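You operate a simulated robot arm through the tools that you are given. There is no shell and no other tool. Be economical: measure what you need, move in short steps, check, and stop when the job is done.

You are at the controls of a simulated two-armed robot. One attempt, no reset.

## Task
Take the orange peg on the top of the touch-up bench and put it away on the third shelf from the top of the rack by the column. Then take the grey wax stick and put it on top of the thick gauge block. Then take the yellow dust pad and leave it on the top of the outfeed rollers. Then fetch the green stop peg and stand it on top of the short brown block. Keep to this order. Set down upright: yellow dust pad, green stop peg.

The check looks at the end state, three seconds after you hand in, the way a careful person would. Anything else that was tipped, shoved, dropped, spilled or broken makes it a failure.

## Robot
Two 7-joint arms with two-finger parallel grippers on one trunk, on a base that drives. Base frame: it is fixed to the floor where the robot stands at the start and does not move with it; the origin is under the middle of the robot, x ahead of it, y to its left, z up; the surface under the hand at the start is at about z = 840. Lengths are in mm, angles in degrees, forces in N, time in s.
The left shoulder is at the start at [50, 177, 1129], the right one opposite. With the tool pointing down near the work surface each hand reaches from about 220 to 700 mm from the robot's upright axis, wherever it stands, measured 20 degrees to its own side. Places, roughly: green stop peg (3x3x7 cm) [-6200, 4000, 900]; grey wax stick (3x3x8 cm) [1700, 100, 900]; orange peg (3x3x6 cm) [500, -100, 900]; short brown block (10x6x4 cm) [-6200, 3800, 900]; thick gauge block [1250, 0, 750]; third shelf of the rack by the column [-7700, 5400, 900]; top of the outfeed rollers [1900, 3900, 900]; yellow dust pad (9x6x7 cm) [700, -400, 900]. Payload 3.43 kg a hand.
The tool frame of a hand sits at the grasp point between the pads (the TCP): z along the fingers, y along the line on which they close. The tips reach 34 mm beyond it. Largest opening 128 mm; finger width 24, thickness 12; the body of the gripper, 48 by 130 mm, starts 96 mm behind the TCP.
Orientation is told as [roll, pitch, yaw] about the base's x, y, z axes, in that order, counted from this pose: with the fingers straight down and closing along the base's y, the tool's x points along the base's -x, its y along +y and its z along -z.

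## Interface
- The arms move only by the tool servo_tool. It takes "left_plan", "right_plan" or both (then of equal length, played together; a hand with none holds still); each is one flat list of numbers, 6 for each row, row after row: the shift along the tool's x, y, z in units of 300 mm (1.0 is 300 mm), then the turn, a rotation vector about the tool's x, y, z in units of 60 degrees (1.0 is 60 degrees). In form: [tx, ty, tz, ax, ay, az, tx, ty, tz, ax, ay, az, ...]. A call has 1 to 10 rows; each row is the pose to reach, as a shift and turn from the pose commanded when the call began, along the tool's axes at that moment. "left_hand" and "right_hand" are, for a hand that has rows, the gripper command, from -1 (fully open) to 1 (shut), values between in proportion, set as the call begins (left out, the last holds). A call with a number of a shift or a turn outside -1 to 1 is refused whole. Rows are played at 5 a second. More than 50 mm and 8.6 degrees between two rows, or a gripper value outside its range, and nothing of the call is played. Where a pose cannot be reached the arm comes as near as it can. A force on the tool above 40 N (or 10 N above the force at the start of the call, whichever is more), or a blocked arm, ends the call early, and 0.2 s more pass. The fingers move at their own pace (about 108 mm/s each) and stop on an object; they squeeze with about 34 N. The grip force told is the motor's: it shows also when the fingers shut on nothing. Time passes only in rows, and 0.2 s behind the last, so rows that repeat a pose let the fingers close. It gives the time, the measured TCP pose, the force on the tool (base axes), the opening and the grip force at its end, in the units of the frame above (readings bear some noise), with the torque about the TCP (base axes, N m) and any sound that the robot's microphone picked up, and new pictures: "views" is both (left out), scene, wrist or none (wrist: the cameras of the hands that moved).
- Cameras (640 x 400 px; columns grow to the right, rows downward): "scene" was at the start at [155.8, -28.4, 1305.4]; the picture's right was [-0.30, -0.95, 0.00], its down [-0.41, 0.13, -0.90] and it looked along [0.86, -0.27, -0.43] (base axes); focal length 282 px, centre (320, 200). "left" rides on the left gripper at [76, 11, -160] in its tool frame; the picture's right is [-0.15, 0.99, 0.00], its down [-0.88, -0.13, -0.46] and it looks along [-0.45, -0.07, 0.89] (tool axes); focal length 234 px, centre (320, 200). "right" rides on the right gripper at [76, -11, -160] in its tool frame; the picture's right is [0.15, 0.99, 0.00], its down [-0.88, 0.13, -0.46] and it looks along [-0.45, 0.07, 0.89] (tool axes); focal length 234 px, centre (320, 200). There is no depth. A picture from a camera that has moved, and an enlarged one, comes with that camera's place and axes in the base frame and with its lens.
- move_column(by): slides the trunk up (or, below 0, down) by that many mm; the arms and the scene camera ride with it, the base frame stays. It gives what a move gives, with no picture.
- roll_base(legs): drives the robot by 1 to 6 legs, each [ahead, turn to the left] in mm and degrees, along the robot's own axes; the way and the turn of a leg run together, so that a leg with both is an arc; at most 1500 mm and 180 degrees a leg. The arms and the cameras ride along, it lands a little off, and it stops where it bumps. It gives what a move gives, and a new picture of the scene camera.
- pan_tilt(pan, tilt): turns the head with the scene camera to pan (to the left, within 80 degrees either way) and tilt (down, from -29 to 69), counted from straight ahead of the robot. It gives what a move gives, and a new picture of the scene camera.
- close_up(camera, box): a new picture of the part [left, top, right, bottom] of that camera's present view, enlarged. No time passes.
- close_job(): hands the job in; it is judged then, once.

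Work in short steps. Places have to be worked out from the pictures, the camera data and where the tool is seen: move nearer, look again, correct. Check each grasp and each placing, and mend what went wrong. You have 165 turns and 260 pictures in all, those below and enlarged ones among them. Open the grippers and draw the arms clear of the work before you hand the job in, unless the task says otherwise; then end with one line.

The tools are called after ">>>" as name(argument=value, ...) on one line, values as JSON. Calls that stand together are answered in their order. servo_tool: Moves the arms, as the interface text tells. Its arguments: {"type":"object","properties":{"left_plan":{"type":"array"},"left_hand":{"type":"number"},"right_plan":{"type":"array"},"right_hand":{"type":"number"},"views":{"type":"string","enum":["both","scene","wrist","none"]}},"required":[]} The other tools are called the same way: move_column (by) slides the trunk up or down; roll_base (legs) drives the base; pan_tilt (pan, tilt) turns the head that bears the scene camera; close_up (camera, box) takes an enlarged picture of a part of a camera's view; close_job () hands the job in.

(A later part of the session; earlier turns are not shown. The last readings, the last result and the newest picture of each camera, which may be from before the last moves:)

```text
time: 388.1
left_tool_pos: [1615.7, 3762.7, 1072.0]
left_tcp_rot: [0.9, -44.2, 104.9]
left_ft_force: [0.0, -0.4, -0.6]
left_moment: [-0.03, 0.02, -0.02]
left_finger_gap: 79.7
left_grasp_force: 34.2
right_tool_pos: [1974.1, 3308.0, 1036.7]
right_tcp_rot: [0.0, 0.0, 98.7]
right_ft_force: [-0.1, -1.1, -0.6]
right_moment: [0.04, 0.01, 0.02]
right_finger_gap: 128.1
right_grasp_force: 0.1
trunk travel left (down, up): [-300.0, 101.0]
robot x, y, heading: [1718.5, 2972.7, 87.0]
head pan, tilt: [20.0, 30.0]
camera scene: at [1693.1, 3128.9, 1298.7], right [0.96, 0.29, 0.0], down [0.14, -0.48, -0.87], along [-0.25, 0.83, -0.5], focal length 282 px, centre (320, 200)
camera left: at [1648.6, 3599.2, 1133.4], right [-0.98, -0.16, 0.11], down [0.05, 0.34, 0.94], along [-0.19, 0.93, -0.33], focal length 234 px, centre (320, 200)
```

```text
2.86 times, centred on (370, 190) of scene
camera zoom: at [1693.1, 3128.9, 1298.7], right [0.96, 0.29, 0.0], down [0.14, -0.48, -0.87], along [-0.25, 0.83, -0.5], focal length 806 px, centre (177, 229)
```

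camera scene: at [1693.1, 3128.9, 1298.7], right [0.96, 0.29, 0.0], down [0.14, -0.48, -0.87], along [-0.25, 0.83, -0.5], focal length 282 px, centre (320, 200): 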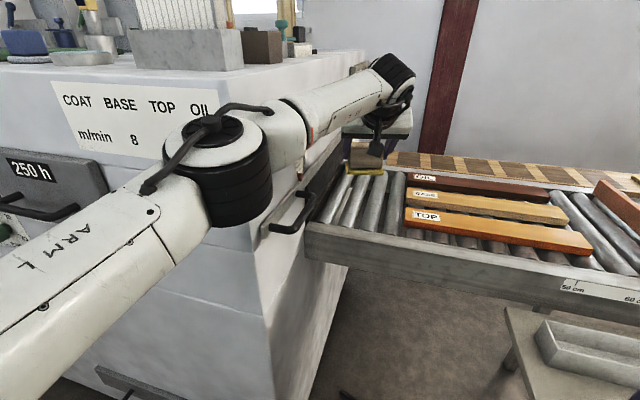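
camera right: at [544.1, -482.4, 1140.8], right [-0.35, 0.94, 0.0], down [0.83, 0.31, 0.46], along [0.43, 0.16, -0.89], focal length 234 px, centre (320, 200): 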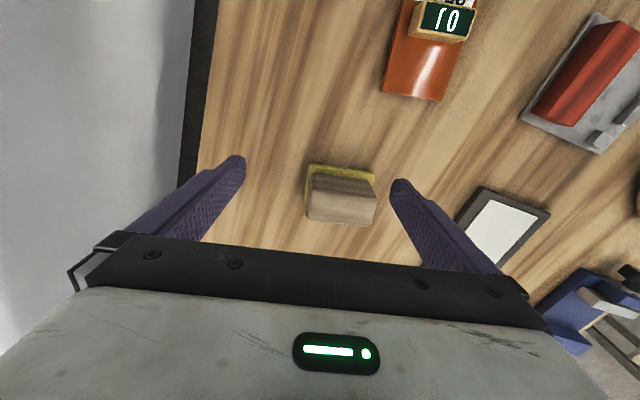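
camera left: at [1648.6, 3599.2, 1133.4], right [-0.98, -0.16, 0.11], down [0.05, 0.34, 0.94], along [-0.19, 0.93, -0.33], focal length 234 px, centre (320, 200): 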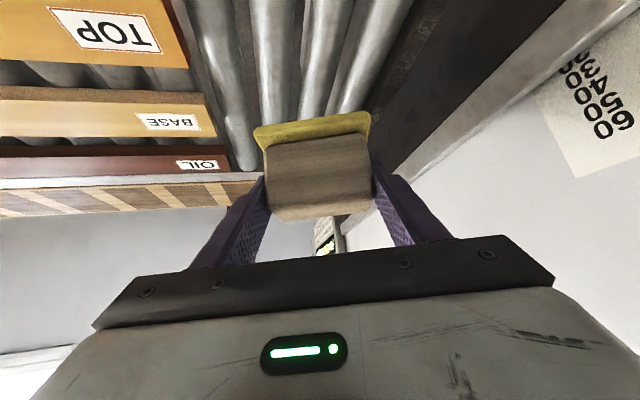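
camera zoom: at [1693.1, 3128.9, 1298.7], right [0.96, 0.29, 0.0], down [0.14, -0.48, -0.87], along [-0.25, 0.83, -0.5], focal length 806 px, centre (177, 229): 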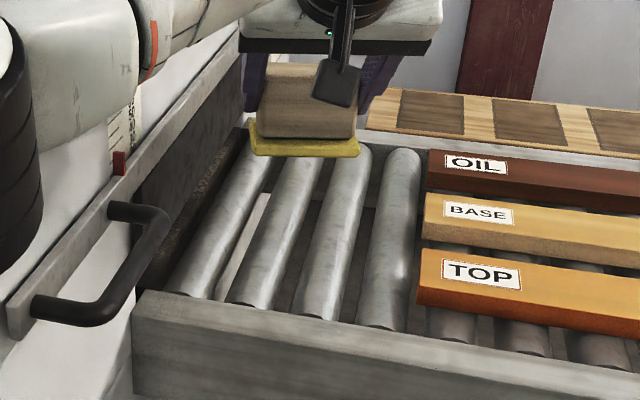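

The rollers at x ≈ 1641 and 1585 straddle the pad's centre nicely. I'll lower it to about 20 mm above them.

>>> servo_tool(left_plan=[0.083, 0.003, 0.085, 0, 0, 0, 0.165, 0.006, 0.171, 0, 0, 0, 0.245, 0.008, 0.253, 0, 0, 0, 0.245, 0.008, 0.253, 0, 0, 0], views="both")

>>> close_up(camera="scene", box=[280, 120, 460, 260])

```text
time: 389.1
left_tool_pos: [1609.9, 3763.6, 963.6]
left_tcp_rot: [0.8, -44.0, 105.2]
left_ft_force: [0.1, -0.5, -1.1]
left_moment: [0.0, 0.01, 0.0]
left_finger_gap: 79.1
left_grasp_force: 33.8
right_tool_pos: [1972.7, 3308.2, 1037.1]
right_tcp_rot: [-0.2, 0.1, 98.8]
right_ft_force: [0.5, 0.1, 0.5]
right_moment: [0.03, 0.03, 0.0]
right_finger_gap: 128.1
right_grasp_force: 0.1
trunk travel left (down, up): [-300.0, 101.0]
robot x, y, heading: [1715.2, 2974.1, 87.1]
head pan, tilt: [20.0, 30.0]
camera scene: at [1691.8, 3130.1, 1298.3], right [0.96, 0.29, 0.0], down [0.15, -0.48, -0.87], along [-0.25, 0.83, -0.5], focal length 282 px, centre (320, 200)
camera left: at [1643.3, 3599.8, 1025.4], right [-0.98, -0.17, 0.11], down [0.05, 0.34, 0.94], along [-0.19, 0.92, -0.33], focal length 234 px, centre (320, 200)
```

scene: 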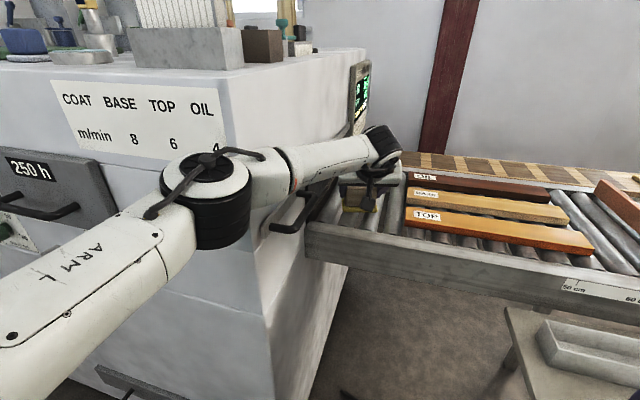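
left: 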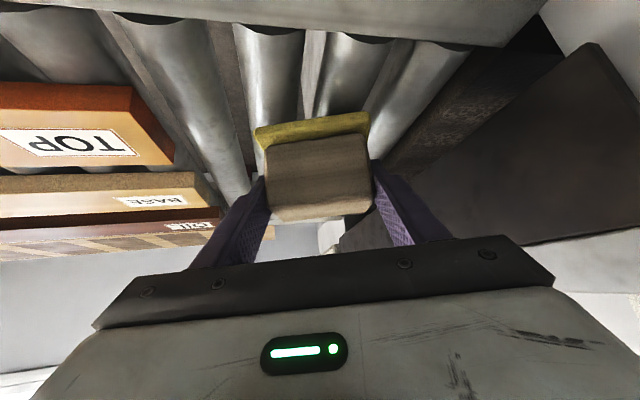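

```text
2.86 times, centred on (370, 190) of scene
camera zoom: at [1691.8, 3130.1, 1298.3], right [0.96, 0.29, 0.0], down [0.15, -0.48, -0.87], along [-0.25, 0.83, -0.5], focal length 806 px, centre (177, 229)
```

zoom: 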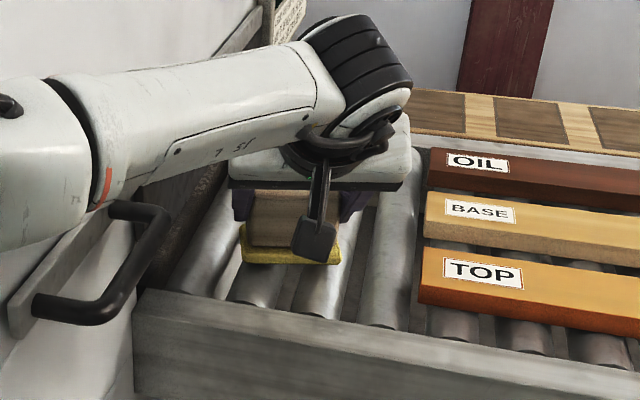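

It's aligned. I'll creep down to contact with a small correction in x.

>>> servo_tool(left_plan=[0.014, -0.006, 0.0145, 0, 0, 0, 0.023, -0.01, 0.024, 0, 0, 0, 0.03, -0.01, 0.031, 0, 0, 0, 0.037, -0.01, 0.038, 0, 0, 0, 0.043, -0.01, 0.0445, 0, 0, 0, 0.05, -0.01, 0.0515, 0, 0, 0, 0.056, -0.01, 0.058, 0, 0, 0], views="none")

```text
time: 390.7
left_tool_pos: [1612.6, 3765.5, 954.6]
left_tcp_rot: [0.4, -45.1, 105.4]
left_ft_force: [-0.2, -2.1, 38.4]
left_moment: [-0.7, -0.57, -0.09]
left_finger_gap: 79.8
left_grasp_force: 33.9
right_tool_pos: [1973.1, 3305.6, 1037.1]
right_tcp_rot: [-0.1, -0.2, 98.8]
right_ft_force: [-0.1, -0.8, 1.4]
right_moment: [0.03, -0.01, -0.01]
right_finger_gap: 128.0
right_grasp_force: 0.1
trunk travel left (down, up): [-300.0, 101.0]
robot x, y, heading: [1719.0, 2976.0, 86.7]
head pan, tilt: [20.0, 30.0]
```

Contact at z ≈ 955. I'll ease the pressure and open slightly.

>>> servo_tool(left_plan=[-0.028, 0, -0.029, 0, 0, 0, -0.028, 0, -0.029, 0, 0, 0], views="none")

>>> servo_tool(left_plan=[0, 0, 0, 0, 0, 0, 0, 0, 0, 0, 0, 0, 0, 0, 0, 0, 0, 0], left_hand=-0.58, views="both")

>>> close_up(camera="scene", box=[280, 120, 460, 260])

```text
time: 391.3
left_tool_pos: [1613.9, 3763.5, 955.4]
left_tcp_rot: [0.8, -44.1, 105.2]
left_ft_force: [-2.0, 5.4, 12.7]
left_moment: [1.0, -0.43, 0.21]
left_finger_gap: 79.4
left_grasp_force: 34.4
right_tool_pos: [1972.6, 3308.5, 1035.1]
right_tcp_rot: [-0.1, 0.0, 98.9]
right_ft_force: [0.6, -0.4, 0.5]
right_moment: [0.01, -0.03, 0.0]
right_finger_gap: 128.0
right_grasp_force: 0.1
trunk travel left (down, up): [-300.0, 101.0]
robot x, y, heading: [1714.1, 2974.9, 86.8]
head pan, tilt: [20.0, 30.0]
```

```text
time: 392.1
left_tool_pos: [1613.2, 3763.6, 953.2]
left_tcp_rot: [0.7, -44.0, 105.3]
left_ft_force: [-1.0, -0.9, -0.6]
left_moment: [0.01, -0.01, 0.0]
left_finger_gap: 101.0
left_grasp_force: 0.0
right_tool_pos: [1972.6, 3309.2, 1034.7]
right_tcp_rot: [-0.1, 0.1, 98.7]
right_ft_force: [0.1, -0.1, -1.4]
right_moment: [0.0, 0.0, -0.01]
right_finger_gap: 128.0
right_grasp_force: 0.0
trunk travel left (down, up): [-300.0, 101.0]
robot x, y, heading: [1716.2, 2978.3, 87.1]
head pan, tilt: [20.0, 30.0]
camera scene: at [1691.8, 3129.9, 1298.3], right [0.96, 0.29, 0.0], down [0.15, -0.48, -0.87], along [-0.25, 0.83, -0.5], focal length 282 px, centre (320, 200)
camera left: at [1646.8, 3600.8, 1014.3], right [-0.98, -0.17, 0.11], down [0.05, 0.34, 0.94], along [-0.19, 0.92, -0.33], focal length 234 px, centre (320, 200)
```

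scene: 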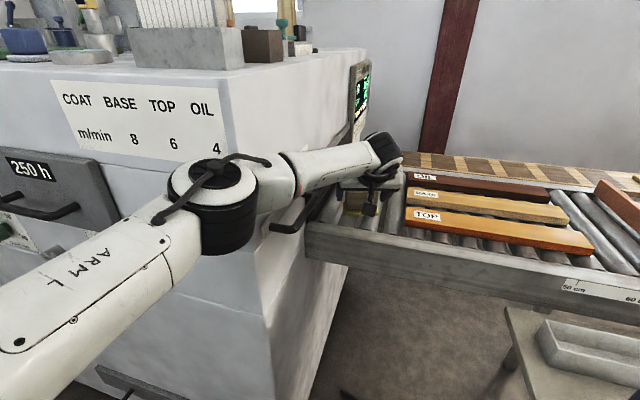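
left: 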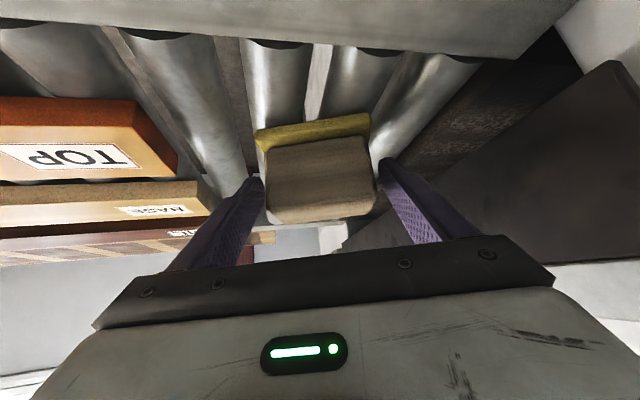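

```text
2.86 times, centred on (370, 190) of scene
camera zoom: at [1691.8, 3129.9, 1298.3], right [0.96, 0.29, 0.0], down [0.15, -0.48, -0.87], along [-0.25, 0.83, -0.5], focal length 806 px, centre (177, 229)
```

zoom: 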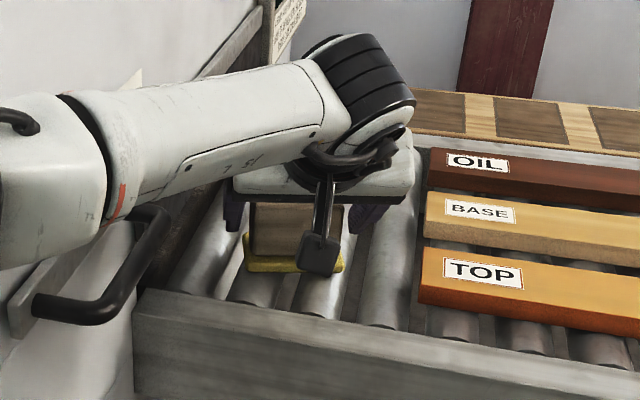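

The pad rests level on two rollers. I'll raise the hand straight up and check.

>>> servo_tool(left_plan=[-0.08, 0, -0.083, 0, 0, 0, -0.17, 0, -0.175, 0, 0, 0, -0.26, 0, -0.268, 0, 0, 0], views="wrist")

>>> close_up(camera="scene", box=[280, 120, 460, 260])

```text
time: 392.9
left_tool_pos: [1616.0, 3763.4, 1065.4]
left_tcp_rot: [0.8, -44.0, 105.2]
left_ft_force: [0.6, 0.1, 0.1]
left_moment: [0.01, 0.02, 0.02]
left_finger_gap: 101.2
left_grasp_force: 0.1
right_tool_pos: [1974.0, 3308.6, 1035.5]
right_tcp_rot: [0.0, 0.1, 98.9]
right_ft_force: [-0.5, 0.2, 0.0]
right_moment: [-0.01, 0.01, 0.0]
right_finger_gap: 128.2
right_grasp_force: 0.1
trunk travel left (down, up): [-300.0, 101.0]
robot x, y, heading: [1715.7, 2976.0, 86.9]
head pan, tilt: [20.0, 30.0]
camera left: at [1647.9, 3601.0, 1126.9], right [-0.98, -0.17, 0.11], down [0.05, 0.34, 0.94], along [-0.19, 0.92, -0.33], focal length 234 px, centre (320, 200)
```

left: 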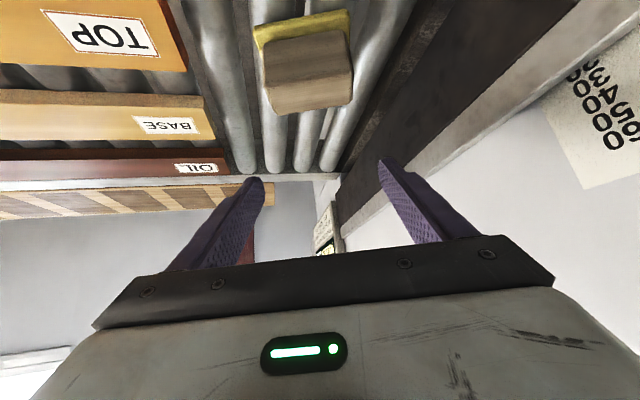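

```text
2.86 times, centred on (370, 190) of scene
camera zoom: at [1692.2, 3129.6, 1298.3], right [0.96, 0.29, 0.0], down [0.15, -0.48, -0.87], along [-0.25, 0.83, -0.5], focal length 806 px, centre (177, 229)
```

zoom: 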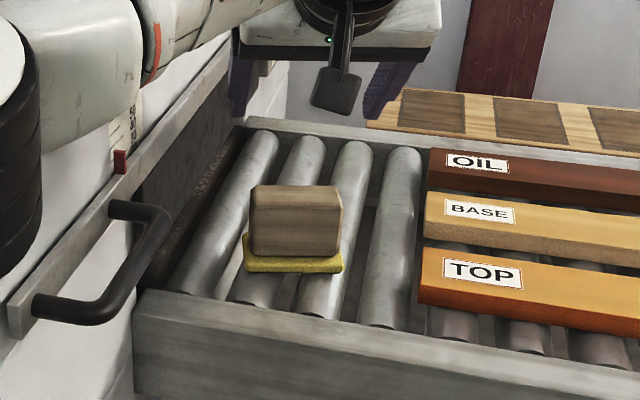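

The pad stands upright on the rollers. I'll shift the hand up and to the right to clear the handle, then back the base away.

>>> servo_tool(left_plan=[-0.016, -0.097, -0.054, 0, 0, 0, -0.032, -0.193, -0.108, 0, 0, 0], views="none")

>>> roll_base(legs=[[-500, 0]])

```text
time: 393.5
left_tool_pos: [1664.5, 3741.7, 1081.9]
left_tcp_rot: [0.9, -44.1, 105.3]
left_ft_force: [-0.5, 0.2, 0.0]
left_moment: [-0.03, -0.01, -0.02]
left_finger_gap: 101.2
left_grasp_force: 0.0
left hand out of reach, approached as far as the arm can: row 1, 2
right_tool_pos: [1972.5, 3309.2, 1035.9]
right_tcp_rot: [-0.1, 0.1, 98.8]
right_ft_force: [1.3, 0.5, 0.6]
right_moment: [0.02, 0.02, 0.0]
right_finger_gap: 128.3
right_grasp_force: 0.1
trunk travel left (down, up): [-300.0, 101.0]
robot x, y, heading: [1715.6, 2972.0, 86.8]
head pan, tilt: [20.0, 30.0]
```

```text
time: 396.4
left_tool_pos: [1637.5, 3243.9, 1081.9]
left_tcp_rot: [0.8, -44.0, 105.5]
left_ft_force: [-0.1, -0.4, 1.2]
left_moment: [0.0, 0.0, 0.01]
left_finger_gap: 101.1
left_grasp_force: 0.1
right_tool_pos: [1946.0, 2813.7, 1035.2]
right_tcp_rot: [-0.2, 0.1, 98.8]
right_ft_force: [-0.1, 0.1, 0.3]
right_moment: [0.01, 0.01, -0.01]
right_finger_gap: 128.2
right_grasp_force: 0.0
trunk travel left (down, up): [-300.0, 101.0]
robot x, y, heading: [1687.4, 2475.9, 87.0]
head pan, tilt: [20.0, 30.0]
camera scene: at [1665.4, 2633.5, 1298.4], right [0.96, 0.29, 0.0], down [0.15, -0.48, -0.87], along [-0.25, 0.83, -0.5], focal length 282 px, centre (320, 200)
```

scene: 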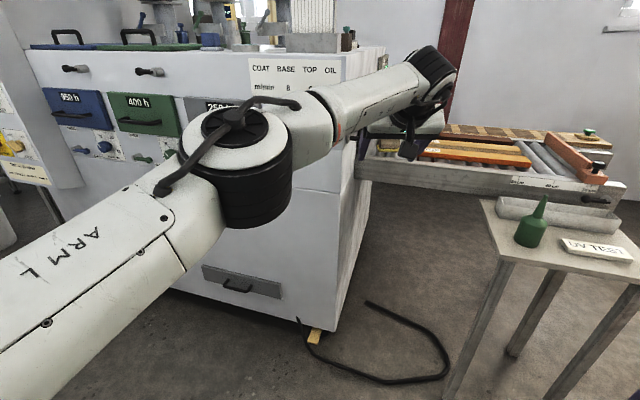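

I'll tuck the left arm in, turn west and drive along the corridor at y ≈ 2500.

>>> servo_tool(left_plan=[0.1, 0.067, -0.097, 0, 0, 0, 0.2, 0.135, -0.194, 0, 0, 0, 0.3, 0.202, -0.291, 0, 0, 0, 0.4, 0.269, -0.388, 0, 0, 0, 0.5, 0.336, -0.485, 0, 0, 0, 0.6, 0.404, -0.582, 0, 0, 0, 0.703, 0.471, -0.68, 0, 0, 0], views="none")

>>> roll_base(legs=[[0, 93]])

>>> pan_tilt(pan=0, tilt=12)

```text
time: 398.0
left_tool_pos: [1580.6, 2924.2, 1083.3]
left_tcp_rot: [0.7, -44.1, 105.5]
left_ft_force: [0.1, -0.5, -0.1]
left_moment: [-0.02, 0.01, 0.0]
left_finger_gap: 101.0
left_grasp_force: 0.2
right_tool_pos: [1945.9, 2813.7, 1034.9]
right_tcp_rot: [0.0, 0.1, 98.9]
right_ft_force: [0.1, -0.7, 0.2]
right_moment: [-0.02, 0.01, -0.03]
right_finger_gap: 128.0
right_grasp_force: 0.1
trunk travel left (down, up): [-300.0, 101.0]
robot x, y, heading: [1691.7, 2477.0, 87.2]
head pan, tilt: [20.0, 30.0]
```

```text
time: 402.4
left_tool_pos: [1252.7, 2340.9, 1082.1]
left_tcp_rot: [0.8, -43.9, -161.0]
left_ft_force: [0.7, 0.0, -0.4]
left_moment: [0.02, -0.02, -0.01]
left_finger_gap: 100.9
left_grasp_force: 0.1
right_tool_pos: [1338.9, 2710.1, 1036.7]
right_tcp_rot: [-0.2, 0.1, -167.3]
right_ft_force: [0.4, 0.3, -0.2]
right_moment: [-0.03, 0.0, 0.0]
right_finger_gap: 127.9
right_grasp_force: 0.0
trunk travel left (down, up): [-300.0, 101.0]
robot x, y, heading: [1689.7, 2480.3, -178.9]
head pan, tilt: [20.0, 30.0]
camera scene: at [1533.9, 2444.3, 1298.3], right [-0.36, 0.93, 0.0], down [0.47, 0.18, -0.87], along [-0.81, -0.31, -0.5], focal length 282 px, centre (320, 200)
```

scene: 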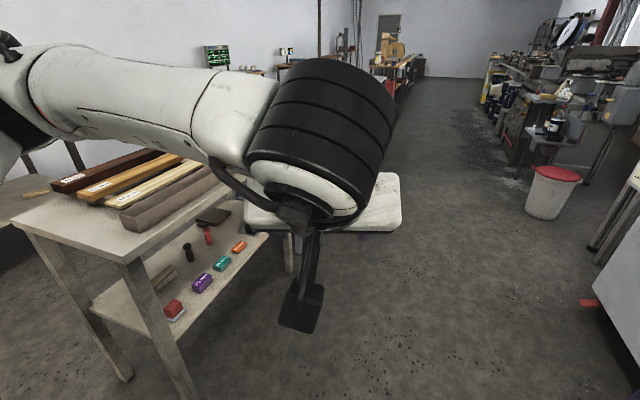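

```text
time: 403.2
left_tool_pos: [1252.9, 2341.2, 1081.6]
left_tcp_rot: [0.8, -44.0, -160.8]
left_ft_force: [-0.5, 0.3, -0.6]
left_moment: [-0.02, 0.0, 0.0]
left_finger_gap: 101.3
left_grasp_force: 0.1
right_tool_pos: [1338.1, 2712.0, 1035.3]
right_tcp_rot: [-0.2, 0.1, -167.3]
right_ft_force: [-0.6, -0.1, -0.3]
right_moment: [0.01, -0.03, -0.03]
right_finger_gap: 127.7
right_grasp_force: 0.0
trunk travel left (down, up): [-300.0, 101.0]
robot x, y, heading: [1692.4, 2480.4, -179.4]
head pan, tilt: [0.0, 12.0]
camera scene: at [1525.2, 2475.1, 1327.3], right [-0.02, 1.0, 0.0], down [0.21, 0.0, -0.98], along [-0.98, -0.01, -0.21], focal length 282 px, centre (320, 200)
```

scene: 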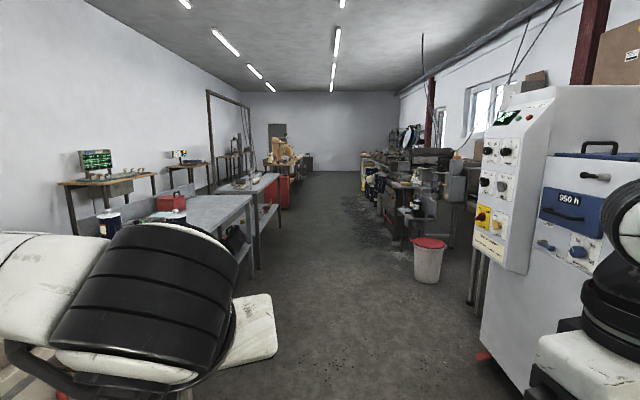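

The corridor is straight and clear. I'll drive west in two runs, correcting in between.

>>> roll_base(legs=[[0, -1.6], [1500, 0], [1500, 0], [1000, 0]])

```text
time: 422.9
left_tool_pos: [-2764.5, 2483.3, 1083.1]
left_tcp_rot: [0.9, -44.1, -163.6]
left_ft_force: [-0.3, -0.1, 0.0]
left_moment: [-0.02, -0.01, 0.02]
left_finger_gap: 101.1
left_grasp_force: 0.1
right_tool_pos: [-2660.0, 2848.0, 1034.1]
right_tcp_rot: [-0.2, 0.0, -170.0]
right_ft_force: [0.2, 0.3, -0.9]
right_moment: [0.02, 0.01, -0.01]
right_finger_gap: 128.1
right_grasp_force: 0.0
trunk travel left (down, up): [-300.0, 101.0]
robot x, y, heading: [-2318.9, 2597.3, 178.0]
head pan, tilt: [0.0, 12.0]
camera scene: at [-2485.1, 2603.2, 1327.3], right [0.03, 1.0, 0.0], down [0.21, -0.01, -0.98], along [-0.98, 0.03, -0.21], focal length 282 px, centre (320, 200)
```

scene: 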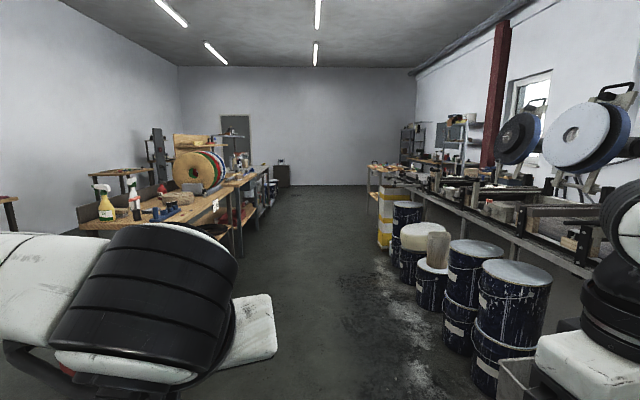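

>>> roll_base(legs=[[0, 2], [1500, 0], [1500, 0], [780, 0], [0, -90]])

>>> pan_tilt(pan=0, tilt=28)

```text
time: 445.3
left_tool_pos: [-6233.3, 3043.5, 1082.3]
left_tcp_rot: [0.8, -44.0, 108.3]
left_ft_force: [0.3, 0.1, 0.4]
left_moment: [-0.01, 0.0, -0.01]
left_finger_gap: 100.8
left_grasp_force: 0.0
right_tool_pos: [-5863.7, 2950.7, 1034.8]
right_tcp_rot: [-0.1, 0.1, 101.8]
right_ft_force: [-0.4, 0.0, 0.0]
right_moment: [0.0, -0.04, 0.01]
right_finger_gap: 128.0
right_grasp_force: 0.0
trunk travel left (down, up): [-300.0, 101.0]
robot x, y, heading: [-6101.8, 2606.8, 89.9]
head pan, tilt: [0.0, 12.0]
camera scene: at [-6104.3, 2766.5, 1327.4], right [1.0, 0.0, 0.0], down [0.0, -0.21, -0.98], along [0.0, 0.98, -0.21], focal length 282 px, centre (320, 200)
```

scene: 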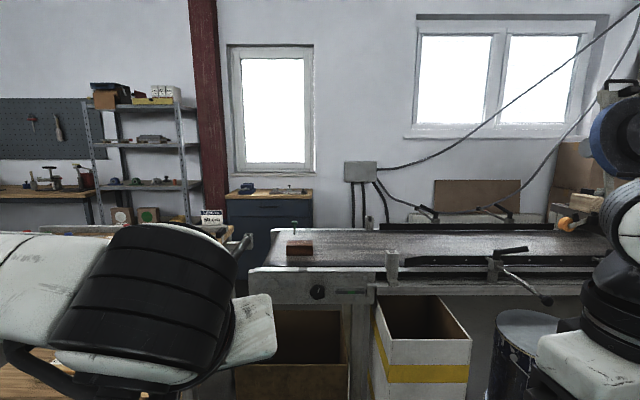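

```text
time: 446.1
left_tool_pos: [-6234.3, 3044.3, 1082.9]
left_tcp_rot: [0.9, -44.1, 108.2]
left_ft_force: [0.2, 0.2, 0.5]
left_moment: [0.02, 0.01, 0.0]
left_finger_gap: 101.1
left_grasp_force: 0.0
right_tool_pos: [-5862.7, 2952.0, 1036.0]
right_tcp_rot: [-0.1, 0.1, 101.8]
right_ft_force: [-0.2, 0.8, 0.2]
right_moment: [0.03, 0.02, 0.02]
right_finger_gap: 128.0
right_grasp_force: 0.1
trunk travel left (down, up): [-300.0, 101.0]
robot x, y, heading: [-6102.3, 2606.3, 89.8]
head pan, tilt: [0.0, 28.0]
camera scene: at [-6104.4, 2764.4, 1301.5], right [1.0, 0.0, 0.0], down [0.0, -0.47, -0.88], along [0.0, 0.88, -0.47], focal length 282 px, centre (320, 200)
```

scene: 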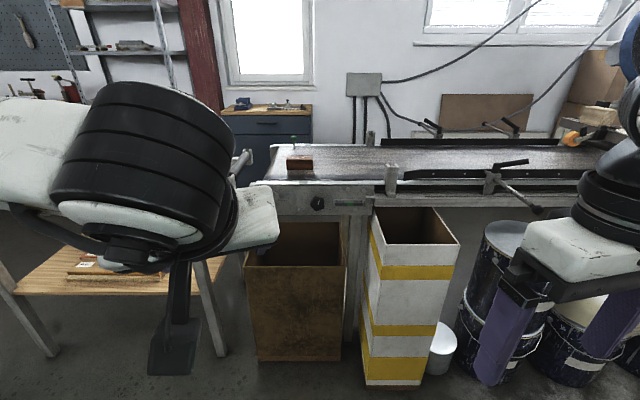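

>>> close_up(camera="scene", box=[230, 100, 390, 220])

```text
3.33 times, centred on (310, 160) of scene
camera zoom: at [-6104.4, 2764.4, 1301.5], right [1.0, 0.0, 0.0], down [0.0, -0.47, -0.88], along [0.0, 0.88, -0.47], focal length 940 px, centre (353, 333)
```

zoom: 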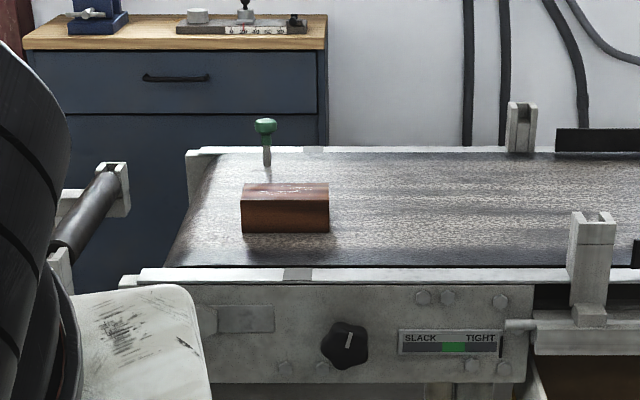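

The green stop peg is a green-headed pin on the belt behind the short brown block, near [-6224, 4020]; the block is near [-6180, 3800]. I'll drive closer, left of the striped box.

>>> roll_base(legs=[[0, 14], [610, 0], [0, -14]])

>>> pan_tilt(pan=-3, tilt=30)

>>> close_up(camera="scene", box=[240, 100, 400, 220])

```text
time: 451.3
left_tool_pos: [-6377.8, 3639.0, 1082.6]
left_tcp_rot: [0.8, -44.1, 107.9]
left_ft_force: [0.2, 0.5, -0.3]
left_moment: [0.0, 0.03, 0.02]
left_finger_gap: 101.0
left_grasp_force: 0.1
right_tool_pos: [-6008.6, 3546.1, 1034.4]
right_tcp_rot: [-0.1, 0.1, 101.5]
right_ft_force: [-0.1, 1.0, -0.3]
right_moment: [0.03, 0.03, 0.0]
right_finger_gap: 127.8
right_grasp_force: 0.1
trunk travel left (down, up): [-300.0, 101.0]
robot x, y, heading: [-6250.1, 3199.3, 89.8]
head pan, tilt: [0.0, 28.0]
camera scene: at [-6249.2, 3358.9, 1301.5], right [1.0, -0.01, 0.0], down [0.0, -0.47, -0.88], along [0.0, 0.88, -0.47], focal length 282 px, centre (320, 200)
```

scene: 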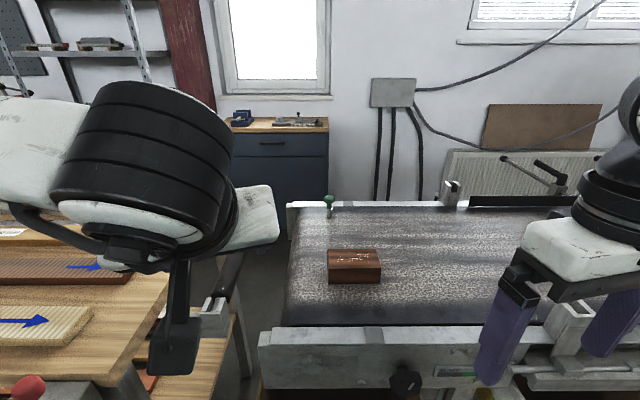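

```text
time: 451.9
left_tool_pos: [-6376.9, 3640.2, 1082.4]
left_tcp_rot: [0.8, -44.0, 107.9]
left_ft_force: [-0.2, 0.6, 0.6]
left_moment: [-0.01, 0.01, -0.01]
left_finger_gap: 101.0
left_grasp_force: 0.0
right_tool_pos: [-6009.4, 3545.0, 1035.2]
right_tcp_rot: [-0.1, 0.0, 101.5]
right_ft_force: [-1.0, -0.6, -0.1]
right_moment: [0.0, 0.04, 0.0]
right_finger_gap: 128.0
right_grasp_force: 0.0
trunk travel left (down, up): [-300.0, 101.0]
robot x, y, heading: [-6248.2, 3198.6, 89.9]
head pan, tilt: [-3.0, 30.0]
camera scene: at [-6245.0, 3358.1, 1298.3], right [1.0, -0.06, 0.0], down [-0.03, -0.5, -0.87], along [0.05, 0.86, -0.5], focal length 282 px, centre (320, 200)
```

scene: 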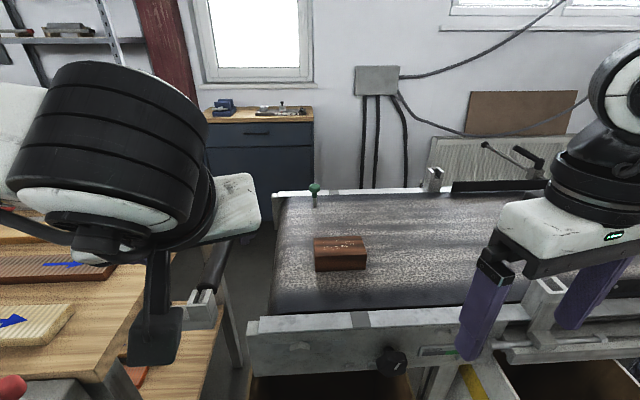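

```text
3.33 times, centred on (320, 160) of scene
camera zoom: at [-6245.0, 3358.1, 1298.3], right [1.0, -0.06, 0.0], down [-0.03, -0.5, -0.87], along [0.05, 0.86, -0.5], focal length 940 px, centre (320, 333)
```

zoom: 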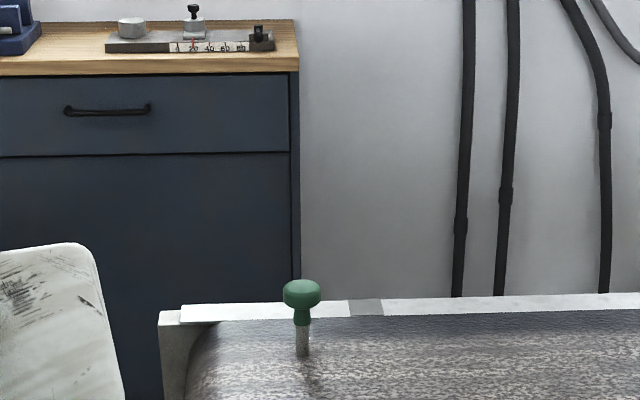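

The belt is at z ≈ 889, the peg at [-6222, 4025] with a mushroom head at z 933–960, and the block top centre is at [-6176, 3806, 929]. I'll drive 85 mm forward for reach.

>>> roll_base(legs=[[85, 0]])

```text
time: 453.0
left_tool_pos: [-6376.7, 3723.0, 1081.8]
left_tcp_rot: [0.8, -44.0, 107.9]
left_ft_force: [0.2, 0.5, 0.2]
left_moment: [0.01, 0.0, -0.02]
left_finger_gap: 100.9
left_grasp_force: 0.1
right_tool_pos: [-6007.3, 3630.7, 1035.3]
right_tcp_rot: [-0.1, 0.3, 101.5]
right_ft_force: [0.9, 0.4, 0.5]
right_moment: [-0.05, -0.01, -0.01]
right_finger_gap: 128.0
right_grasp_force: 0.1
trunk travel left (down, up): [-300.0, 101.0]
robot x, y, heading: [-6250.3, 3278.3, 89.8]
head pan, tilt: [-3.0, 30.0]
camera scene: at [-6244.3, 3443.2, 1298.1], right [1.0, -0.06, 0.0], down [-0.03, -0.5, -0.87], along [0.05, 0.86, -0.5], focal length 282 px, centre (320, 200)
```

scene: 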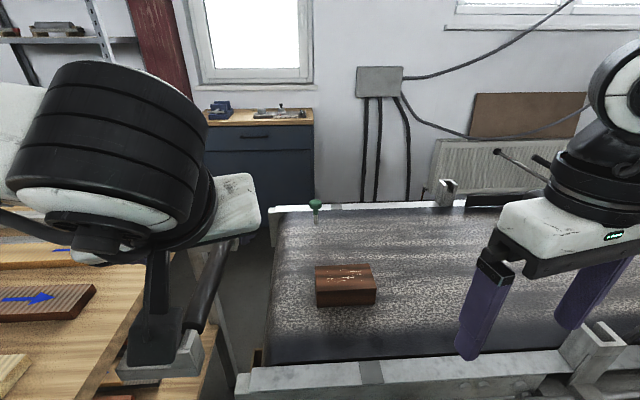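

I'll turn the left hand toward yaw 80° and move to a pre-grasp point 110 mm short of the peg.

>>> servo_tool(left_plan=[-0.047, -0.114, 0.09, 0.054, 0, 0.056, -0.093, -0.228, 0.179, 0.108, 0, 0.112, -0.14, -0.342, 0.269, 0.162, 0, 0.168, -0.186, -0.455, 0.359, 0.216, 0, 0.224, -0.233, -0.569, 0.448, 0.27, 0, 0.28, -0.279, -0.683, 0.538, 0.324, 0, 0.336, -0.279, -0.683, 0.538, 0.324, 0, 0.336], left_hand=-0.1, views="both")

```text
time: 454.6
left_tool_pos: [-6236.4, 3951.9, 1022.4]
left_tcp_rot: [0.8, -43.8, 79.8]
left_ft_force: [0.8, -0.7, 0.3]
left_moment: [0.0, 0.02, 0.01]
left_finger_gap: 70.4
left_grasp_force: 0.1
right_tool_pos: [-6007.9, 3629.1, 1035.0]
right_tcp_rot: [-0.1, 0.0, 101.4]
right_ft_force: [0.4, 0.6, -1.0]
right_moment: [0.02, 0.0, 0.01]
right_finger_gap: 128.0
right_grasp_force: 0.0
trunk travel left (down, up): [-300.0, 101.0]
robot x, y, heading: [-6248.5, 3283.5, 89.5]
head pan, tilt: [-3.0, 30.0]
camera scene: at [-6244.5, 3442.1, 1298.3], right [1.0, -0.06, 0.0], down [-0.03, -0.5, -0.87], along [0.05, 0.86, -0.5], focal length 282 px, centre (320, 200)
camera left: at [-6276.5, 3789.7, 1084.9], right [-0.96, 0.27, 0.11], down [0.19, 0.29, 0.94], along [0.22, 0.92, -0.33], focal length 234 px, centre (320, 200)
```

scene: 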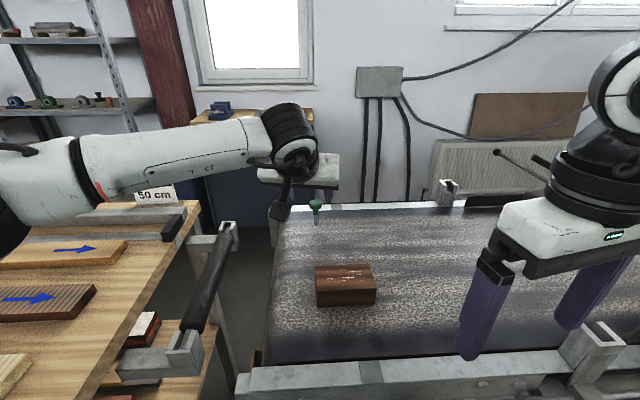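
left: 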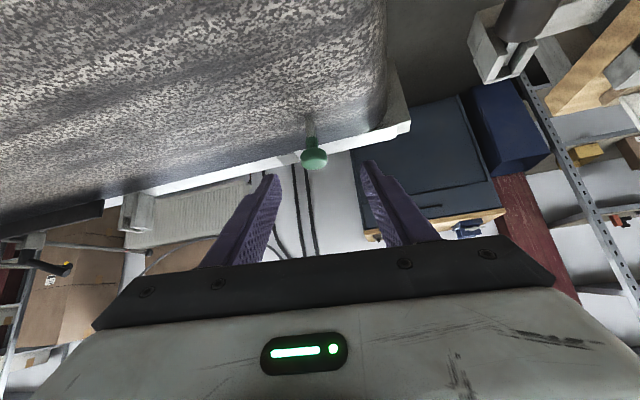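

The peg measures at [-6219, 4027], in line with the fingers. I'll advance along the tool axis to its head and close.

>>> servo_tool(left_plan=[-0.002, -0.013, 0.12, 0, 0, 0, -0.004, -0.013, 0.24, 0, 0, 0, -0.004, -0.013, 0.361, 0, 0, 0, -0.004, -0.013, 0.361, 0, 0, 0], views="wrist")

```text
time: 455.6
left_tool_pos: [-6222.0, 4026.5, 944.6]
left_tcp_rot: [0.7, -43.9, 79.9]
left_ft_force: [0.0, -0.2, 0.2]
left_moment: [0.04, -0.01, -0.02]
left_finger_gap: 70.5
left_grasp_force: 0.1
right_tool_pos: [-6007.2, 3629.2, 1036.1]
right_tcp_rot: [-0.1, 0.1, 101.4]
right_ft_force: [-0.7, 0.7, 1.1]
right_moment: [-0.02, 0.03, 0.03]
right_finger_gap: 128.2
right_grasp_force: 0.1
trunk travel left (down, up): [-300.0, 101.0]
robot x, y, heading: [-6244.9, 3280.3, 89.7]
head pan, tilt: [-3.0, 30.0]
camera left: at [-6261.5, 3863.8, 1008.0], right [-0.96, 0.27, 0.11], down [0.19, 0.29, 0.94], along [0.22, 0.92, -0.33], focal length 234 px, centre (320, 200)
```

left: 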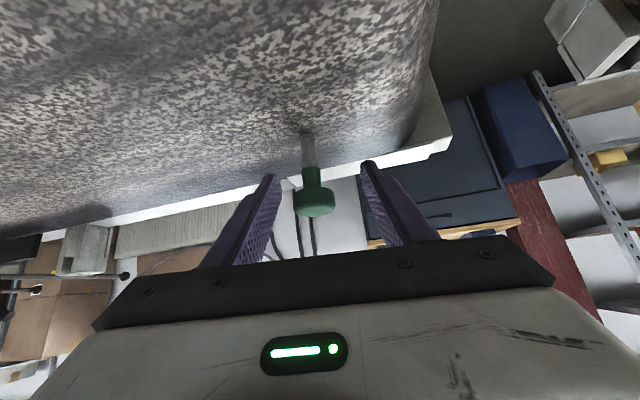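

The head sits about 5 mm to one side, so I'll centre on it before closing.

>>> servo_tool(left_plan=[0, -0.018, 0, 0, 0, 0, 0, -0.018, 0, 0, 0, 0], views="none")

>>> servo_tool(left_plan=[0, 0, 0, 0, 0, 0, 0, 0, 0, 0, 0, 0, 0, 0, 0, 0, 0, 0], left_hand=1, views="wrist")

```text
time: 456.2
left_tool_pos: [-6217.0, 4024.8, 946.2]
left_tcp_rot: [0.7, -43.8, 79.8]
left_ft_force: [0.3, 1.2, -0.1]
left_moment: [0.05, 0.01, 0.01]
left_finger_gap: 70.2
left_grasp_force: 0.0
right_tool_pos: [-6008.2, 3630.6, 1036.4]
right_tcp_rot: [-0.1, 0.1, 101.5]
right_ft_force: [-0.3, -0.1, 0.4]
right_moment: [-0.02, -0.03, -0.02]
right_finger_gap: 128.1
right_grasp_force: 0.1
trunk travel left (down, up): [-300.0, 101.0]
robot x, y, heading: [-6250.9, 3285.2, 89.6]
head pan, tilt: [-3.0, 30.0]
```

```text
time: 457.0
left_tool_pos: [-6216.1, 4024.5, 946.7]
left_tcp_rot: [0.6, -43.9, 79.9]
left_ft_force: [0.7, 0.7, 0.8]
left_moment: [0.03, 0.0, 0.02]
left_finger_gap: 28.1
left_grasp_force: 33.7
right_tool_pos: [-6008.8, 3629.6, 1036.2]
right_tcp_rot: [-0.1, 0.1, 101.4]
right_ft_force: [0.7, 0.3, -0.3]
right_moment: [-0.01, 0.0, 0.01]
right_finger_gap: 128.4
right_grasp_force: 0.1
trunk travel left (down, up): [-300.0, 101.0]
robot x, y, heading: [-6252.3, 3285.2, 89.2]
head pan, tilt: [-3.0, 30.0]
camera left: at [-6256.0, 3862.8, 1008.1], right [-0.96, 0.27, 0.11], down [0.19, 0.29, 0.94], along [0.22, 0.92, -0.33], focal length 234 px, centre (320, 200)
```

left: 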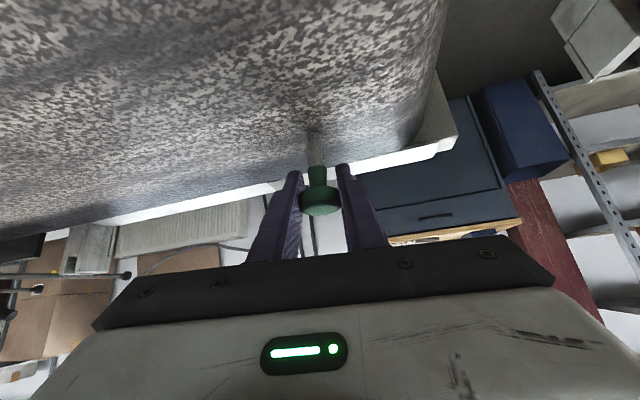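

The head is gripped at 28 mm. I'll lift 90 mm straight up and check the peg's attitude.

>>> servo_tool(left_plan=[-0.07, 0, -0.073, 0, 0, 0, -0.14, 0, -0.146, 0, 0, 0, -0.208, 0, -0.217, 0, 0, 0], views="both")

>>> close_up(camera="left", box=[240, 90, 400, 230])

>>> close_up(camera="scene", box=[250, 120, 410, 320])

```text
time: 457.8
left_tool_pos: [-6214.5, 4023.3, 1036.9]
left_tcp_rot: [0.6, -43.9, 80.0]
left_ft_force: [0.6, 0.2, 0.2]
left_moment: [0.01, 0.03, 0.04]
left_finger_gap: 28.3
left_grasp_force: 34.1
right_tool_pos: [-6007.4, 3629.1, 1036.7]
right_tcp_rot: [-0.1, 0.1, 101.5]
right_ft_force: [0.3, 0.5, 0.7]
right_moment: [0.01, 0.02, -0.02]
right_finger_gap: 127.9
right_grasp_force: 0.0
trunk travel left (down, up): [-300.0, 101.0]
robot x, y, heading: [-6248.6, 3282.3, 89.8]
head pan, tilt: [-3.0, 30.0]
camera scene: at [-6244.2, 3442.0, 1298.3], right [1.0, -0.06, 0.0], down [-0.03, -0.5, -0.87], along [0.05, 0.86, -0.5], focal length 282 px, centre (320, 200)
camera left: at [-6254.1, 3862.1, 1098.6], right [-0.96, 0.27, 0.11], down [0.19, 0.29, 0.94], along [0.22, 0.92, -0.33], focal length 234 px, centre (320, 200)
```

scene: 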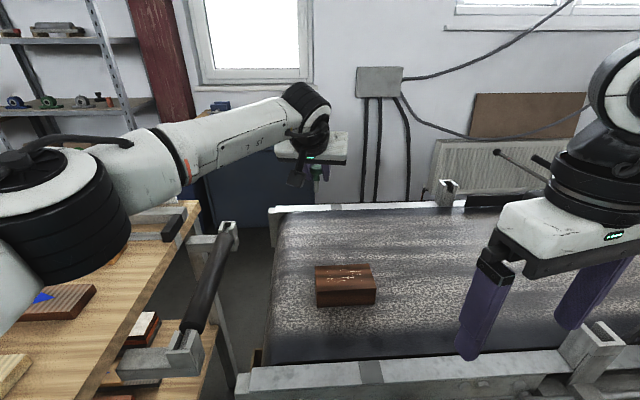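
left: 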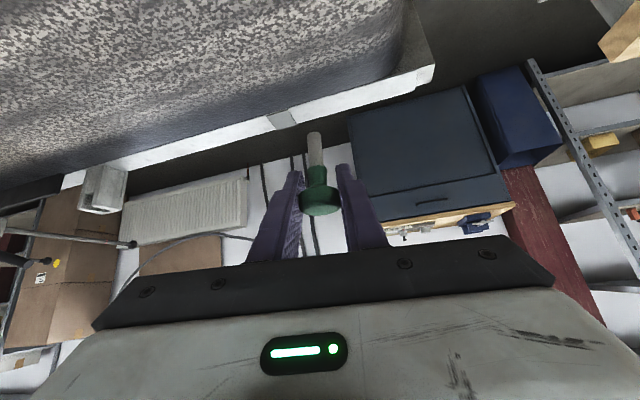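

```text
2.86 times, centred on (320, 160) of left
camera zoom: at [-6254.1, 3862.1, 1098.6], right [-0.96, 0.27, 0.11], down [0.19, 0.29, 0.94], along [0.22, 0.92, -0.33], focal length 669 px, centre (320, 314)
```

zoom: 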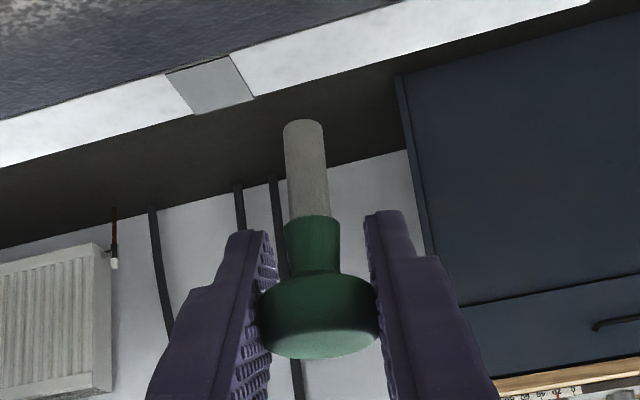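

```text
2.00 times, centred on (330, 220) of scene
camera zoom: at [-6244.2, 3442.0, 1298.3], right [1.0, -0.06, 0.0], down [-0.03, -0.5, -0.87], along [0.05, 0.86, -0.5], focal length 564 px, centre (300, 160)
```

zoom: 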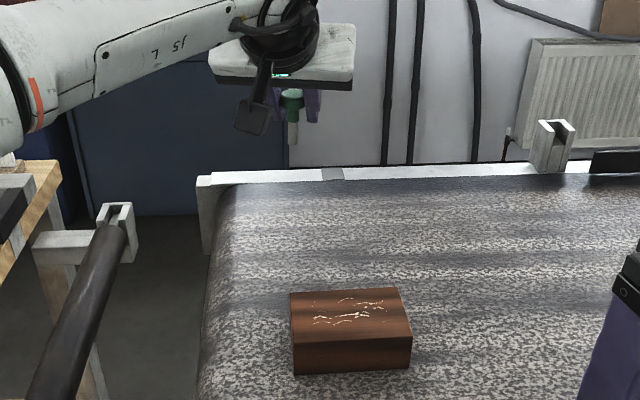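

The peg hangs vertical in the grip, and the block top centre measures [-6179, 3804]. I'll move the peg above the block and shift the right hand aside.

>>> servo_tool(left_plan=[0.104, -0.049, -0.094, 0, 0, 0, 0.209, -0.098, -0.187, 0, 0, 0, 0.313, -0.148, -0.281, 0, 0, 0, 0.418, -0.197, -0.374, 0, 0, 0, 0.522, -0.246, -0.468, 0, 0, 0, 0.522, -0.246, -0.468, 0, 0, 0], right_plan=[0, -0.08, -0.1, 0, 0, 0, 0, -0.16, -0.17, 0, 0, 0, 0, -0.24, -0.17, 0, 0, 0, 0, -0.32, -0.17, 0, 0, 0, 0, -0.4, -0.17, 0, 0, 0, 0, -0.4, -0.17, 0, 0, 0], views="scene")

>>> close_up(camera="left", box=[200, 0, 440, 230])

>>> close_up(camera="scene", box=[250, 170, 430, 320])

```text
time: 459.2
left_tool_pos: [-6177.7, 3805.2, 1028.1]
left_tcp_rot: [0.7, -43.7, 80.0]
left_ft_force: [0.1, 0.0, -0.7]
left_moment: [0.03, 0.01, 0.0]
left_finger_gap: 28.3
left_grasp_force: 34.1
right_tool_pos: [-5889.7, 3652.3, 1087.5]
right_tcp_rot: [-0.1, 0.1, 101.4]
right_ft_force: [0.2, 0.2, 0.2]
right_moment: [-0.02, 0.0, -0.01]
right_finger_gap: 128.1
right_grasp_force: 0.0
trunk travel left (down, up): [-300.0, 101.0]
robot x, y, heading: [-6249.8, 3281.7, 89.8]
head pan, tilt: [-3.0, 30.0]
camera scene: at [-6244.6, 3442.5, 1298.3], right [1.0, -0.06, 0.0], down [-0.03, -0.5, -0.87], along [0.05, 0.86, -0.5], focal length 282 px, centre (320, 200)
```

scene: 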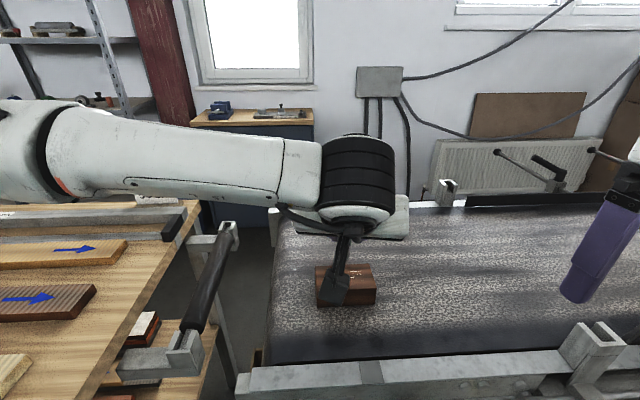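

```text
1.74 times, centred on (320, 115) of left
camera zoom: at [-6216.5, 3643.1, 1089.7], right [-0.96, 0.27, 0.11], down [0.19, 0.29, 0.94], along [0.22, 0.92, -0.33], focal length 407 px, centre (320, 348)
```

zoom: 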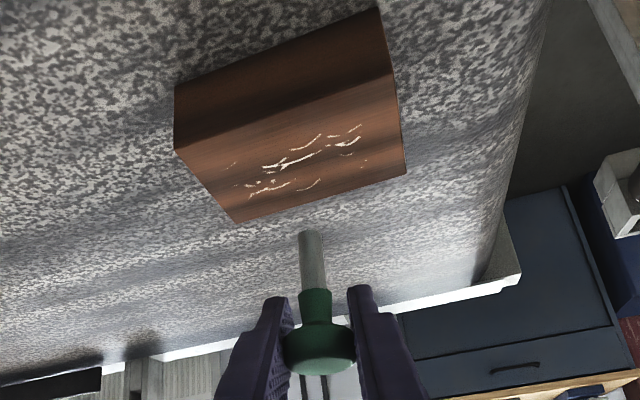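

```text
2.67 times, centred on (340, 245) of scene
camera zoom: at [-6244.6, 3442.5, 1298.3], right [1.0, -0.06, 0.0], down [-0.03, -0.5, -0.87], along [0.05, 0.86, -0.5], focal length 752 px, centre (267, 80)
```

zoom: 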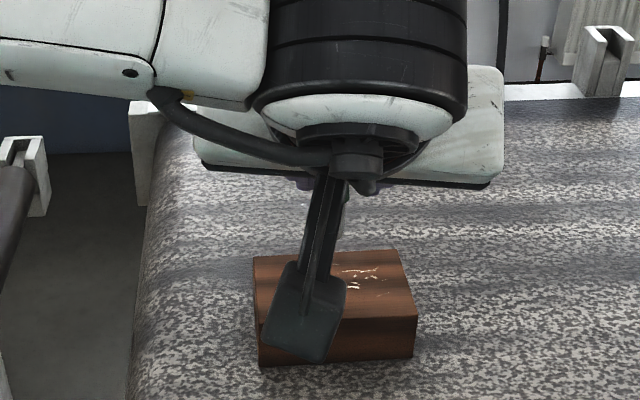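

The peg bottom is directly above the block centre [-6178, 3807]. I'll descend, then creep to contact.

>>> servo_tool(left_plan=[0.037, 0, 0.0385, 0, 0, 0, 0.074, 0, 0.077, 0, 0, 0, 0.08, 0, 0.084, 0, 0, 0, 0.086, 0, 0.09, 0, 0, 0, 0.092, 0, 0.0965, 0, 0, 0, 0.098, 0, 0.1025, 0, 0, 0, 0.104, 0, 0.109, 0, 0, 0], views="wrist")

```text
time: 460.8
left_tool_pos: [-6176.5, 3804.6, 985.4]
left_tcp_rot: [0.7, -44.0, 80.0]
left_ft_force: [-2.2, -2.3, 12.0]
left_moment: [-0.21, 0.07, -0.01]
left_finger_gap: 28.1
left_grasp_force: 34.3
right_tool_pos: [-5888.7, 3651.7, 1088.0]
right_tcp_rot: [0.0, 0.1, 101.5]
right_ft_force: [0.0, -0.4, 0.4]
right_moment: [-0.02, -0.02, -0.01]
right_finger_gap: 128.2
right_grasp_force: 0.1
trunk travel left (down, up): [-300.0, 101.0]
robot x, y, heading: [-6248.3, 3279.5, 89.8]
head pan, tilt: [-3.0, 30.0]
camera left: at [-6217.0, 3642.8, 1046.9], right [-0.96, 0.27, 0.11], down [0.19, 0.29, 0.94], along [0.22, 0.92, -0.33], focal length 234 px, centre (320, 200)
```

left: 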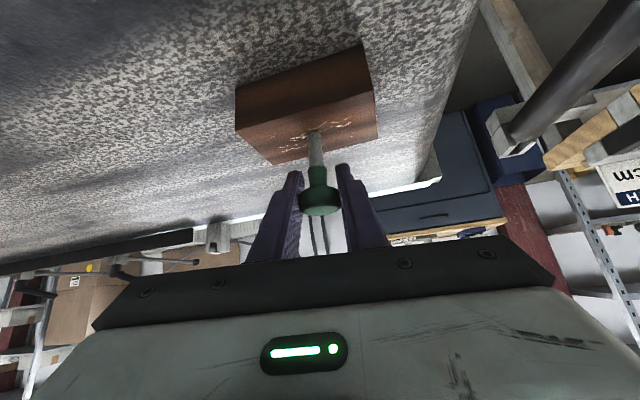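

Contact at z ≈ 985 with 12 N. I'll ease off a millimetre or so and open the fingers.

>>> servo_tool(left_plan=[-0.005, 0, -0.005, 0, 0, 0, -0.005, 0, -0.005, 0, 0, 0], views="none")

>>> servo_tool(left_plan=[0, 0, 0, 0, 0, 0, 0, 0, 0, 0, 0, 0, 0, 0, 0, 0, 0, 0], left_hand=0, views="wrist")

```text
time: 461.4
left_tool_pos: [-6176.8, 3804.9, 986.0]
left_tcp_rot: [0.8, -43.9, 80.0]
left_ft_force: [-0.2, 1.8, 9.7]
left_moment: [0.03, 0.01, 0.01]
left_finger_gap: 27.9
left_grasp_force: 34.3
right_tool_pos: [-5888.9, 3652.9, 1088.1]
right_tcp_rot: [-0.1, 0.0, 101.4]
right_ft_force: [0.1, 0.3, 0.3]
right_moment: [0.0, -0.01, -0.02]
right_finger_gap: 128.0
right_grasp_force: 0.0
trunk travel left (down, up): [-300.0, 101.0]
robot x, y, heading: [-6247.2, 3280.0, 89.5]
head pan, tilt: [-3.0, 30.0]
```

```text
time: 462.2
left_tool_pos: [-6178.6, 3805.1, 983.4]
left_tcp_rot: [0.8, -43.8, 79.9]
left_ft_force: [-0.4, 0.2, 0.4]
left_moment: [-0.06, 0.03, 0.01]
left_finger_gap: 64.0
left_grasp_force: 0.1
right_tool_pos: [-5890.2, 3653.0, 1087.4]
right_tcp_rot: [-0.2, 0.1, 101.5]
right_ft_force: [-0.1, 0.5, -0.4]
right_moment: [0.01, -0.01, 0.01]
right_finger_gap: 127.9
right_grasp_force: 0.0
trunk travel left (down, up): [-300.0, 101.0]
robot x, y, heading: [-6247.2, 3284.9, 89.6]
head pan, tilt: [-3.0, 30.0]
camera left: at [-6216.8, 3643.2, 1046.9], right [-0.96, 0.27, 0.11], down [0.19, 0.29, 0.94], along [0.22, 0.92, -0.33], focal length 234 px, centre (320, 200)
```

left: 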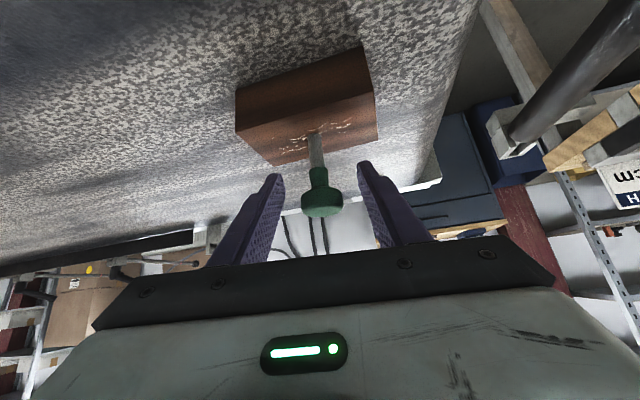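

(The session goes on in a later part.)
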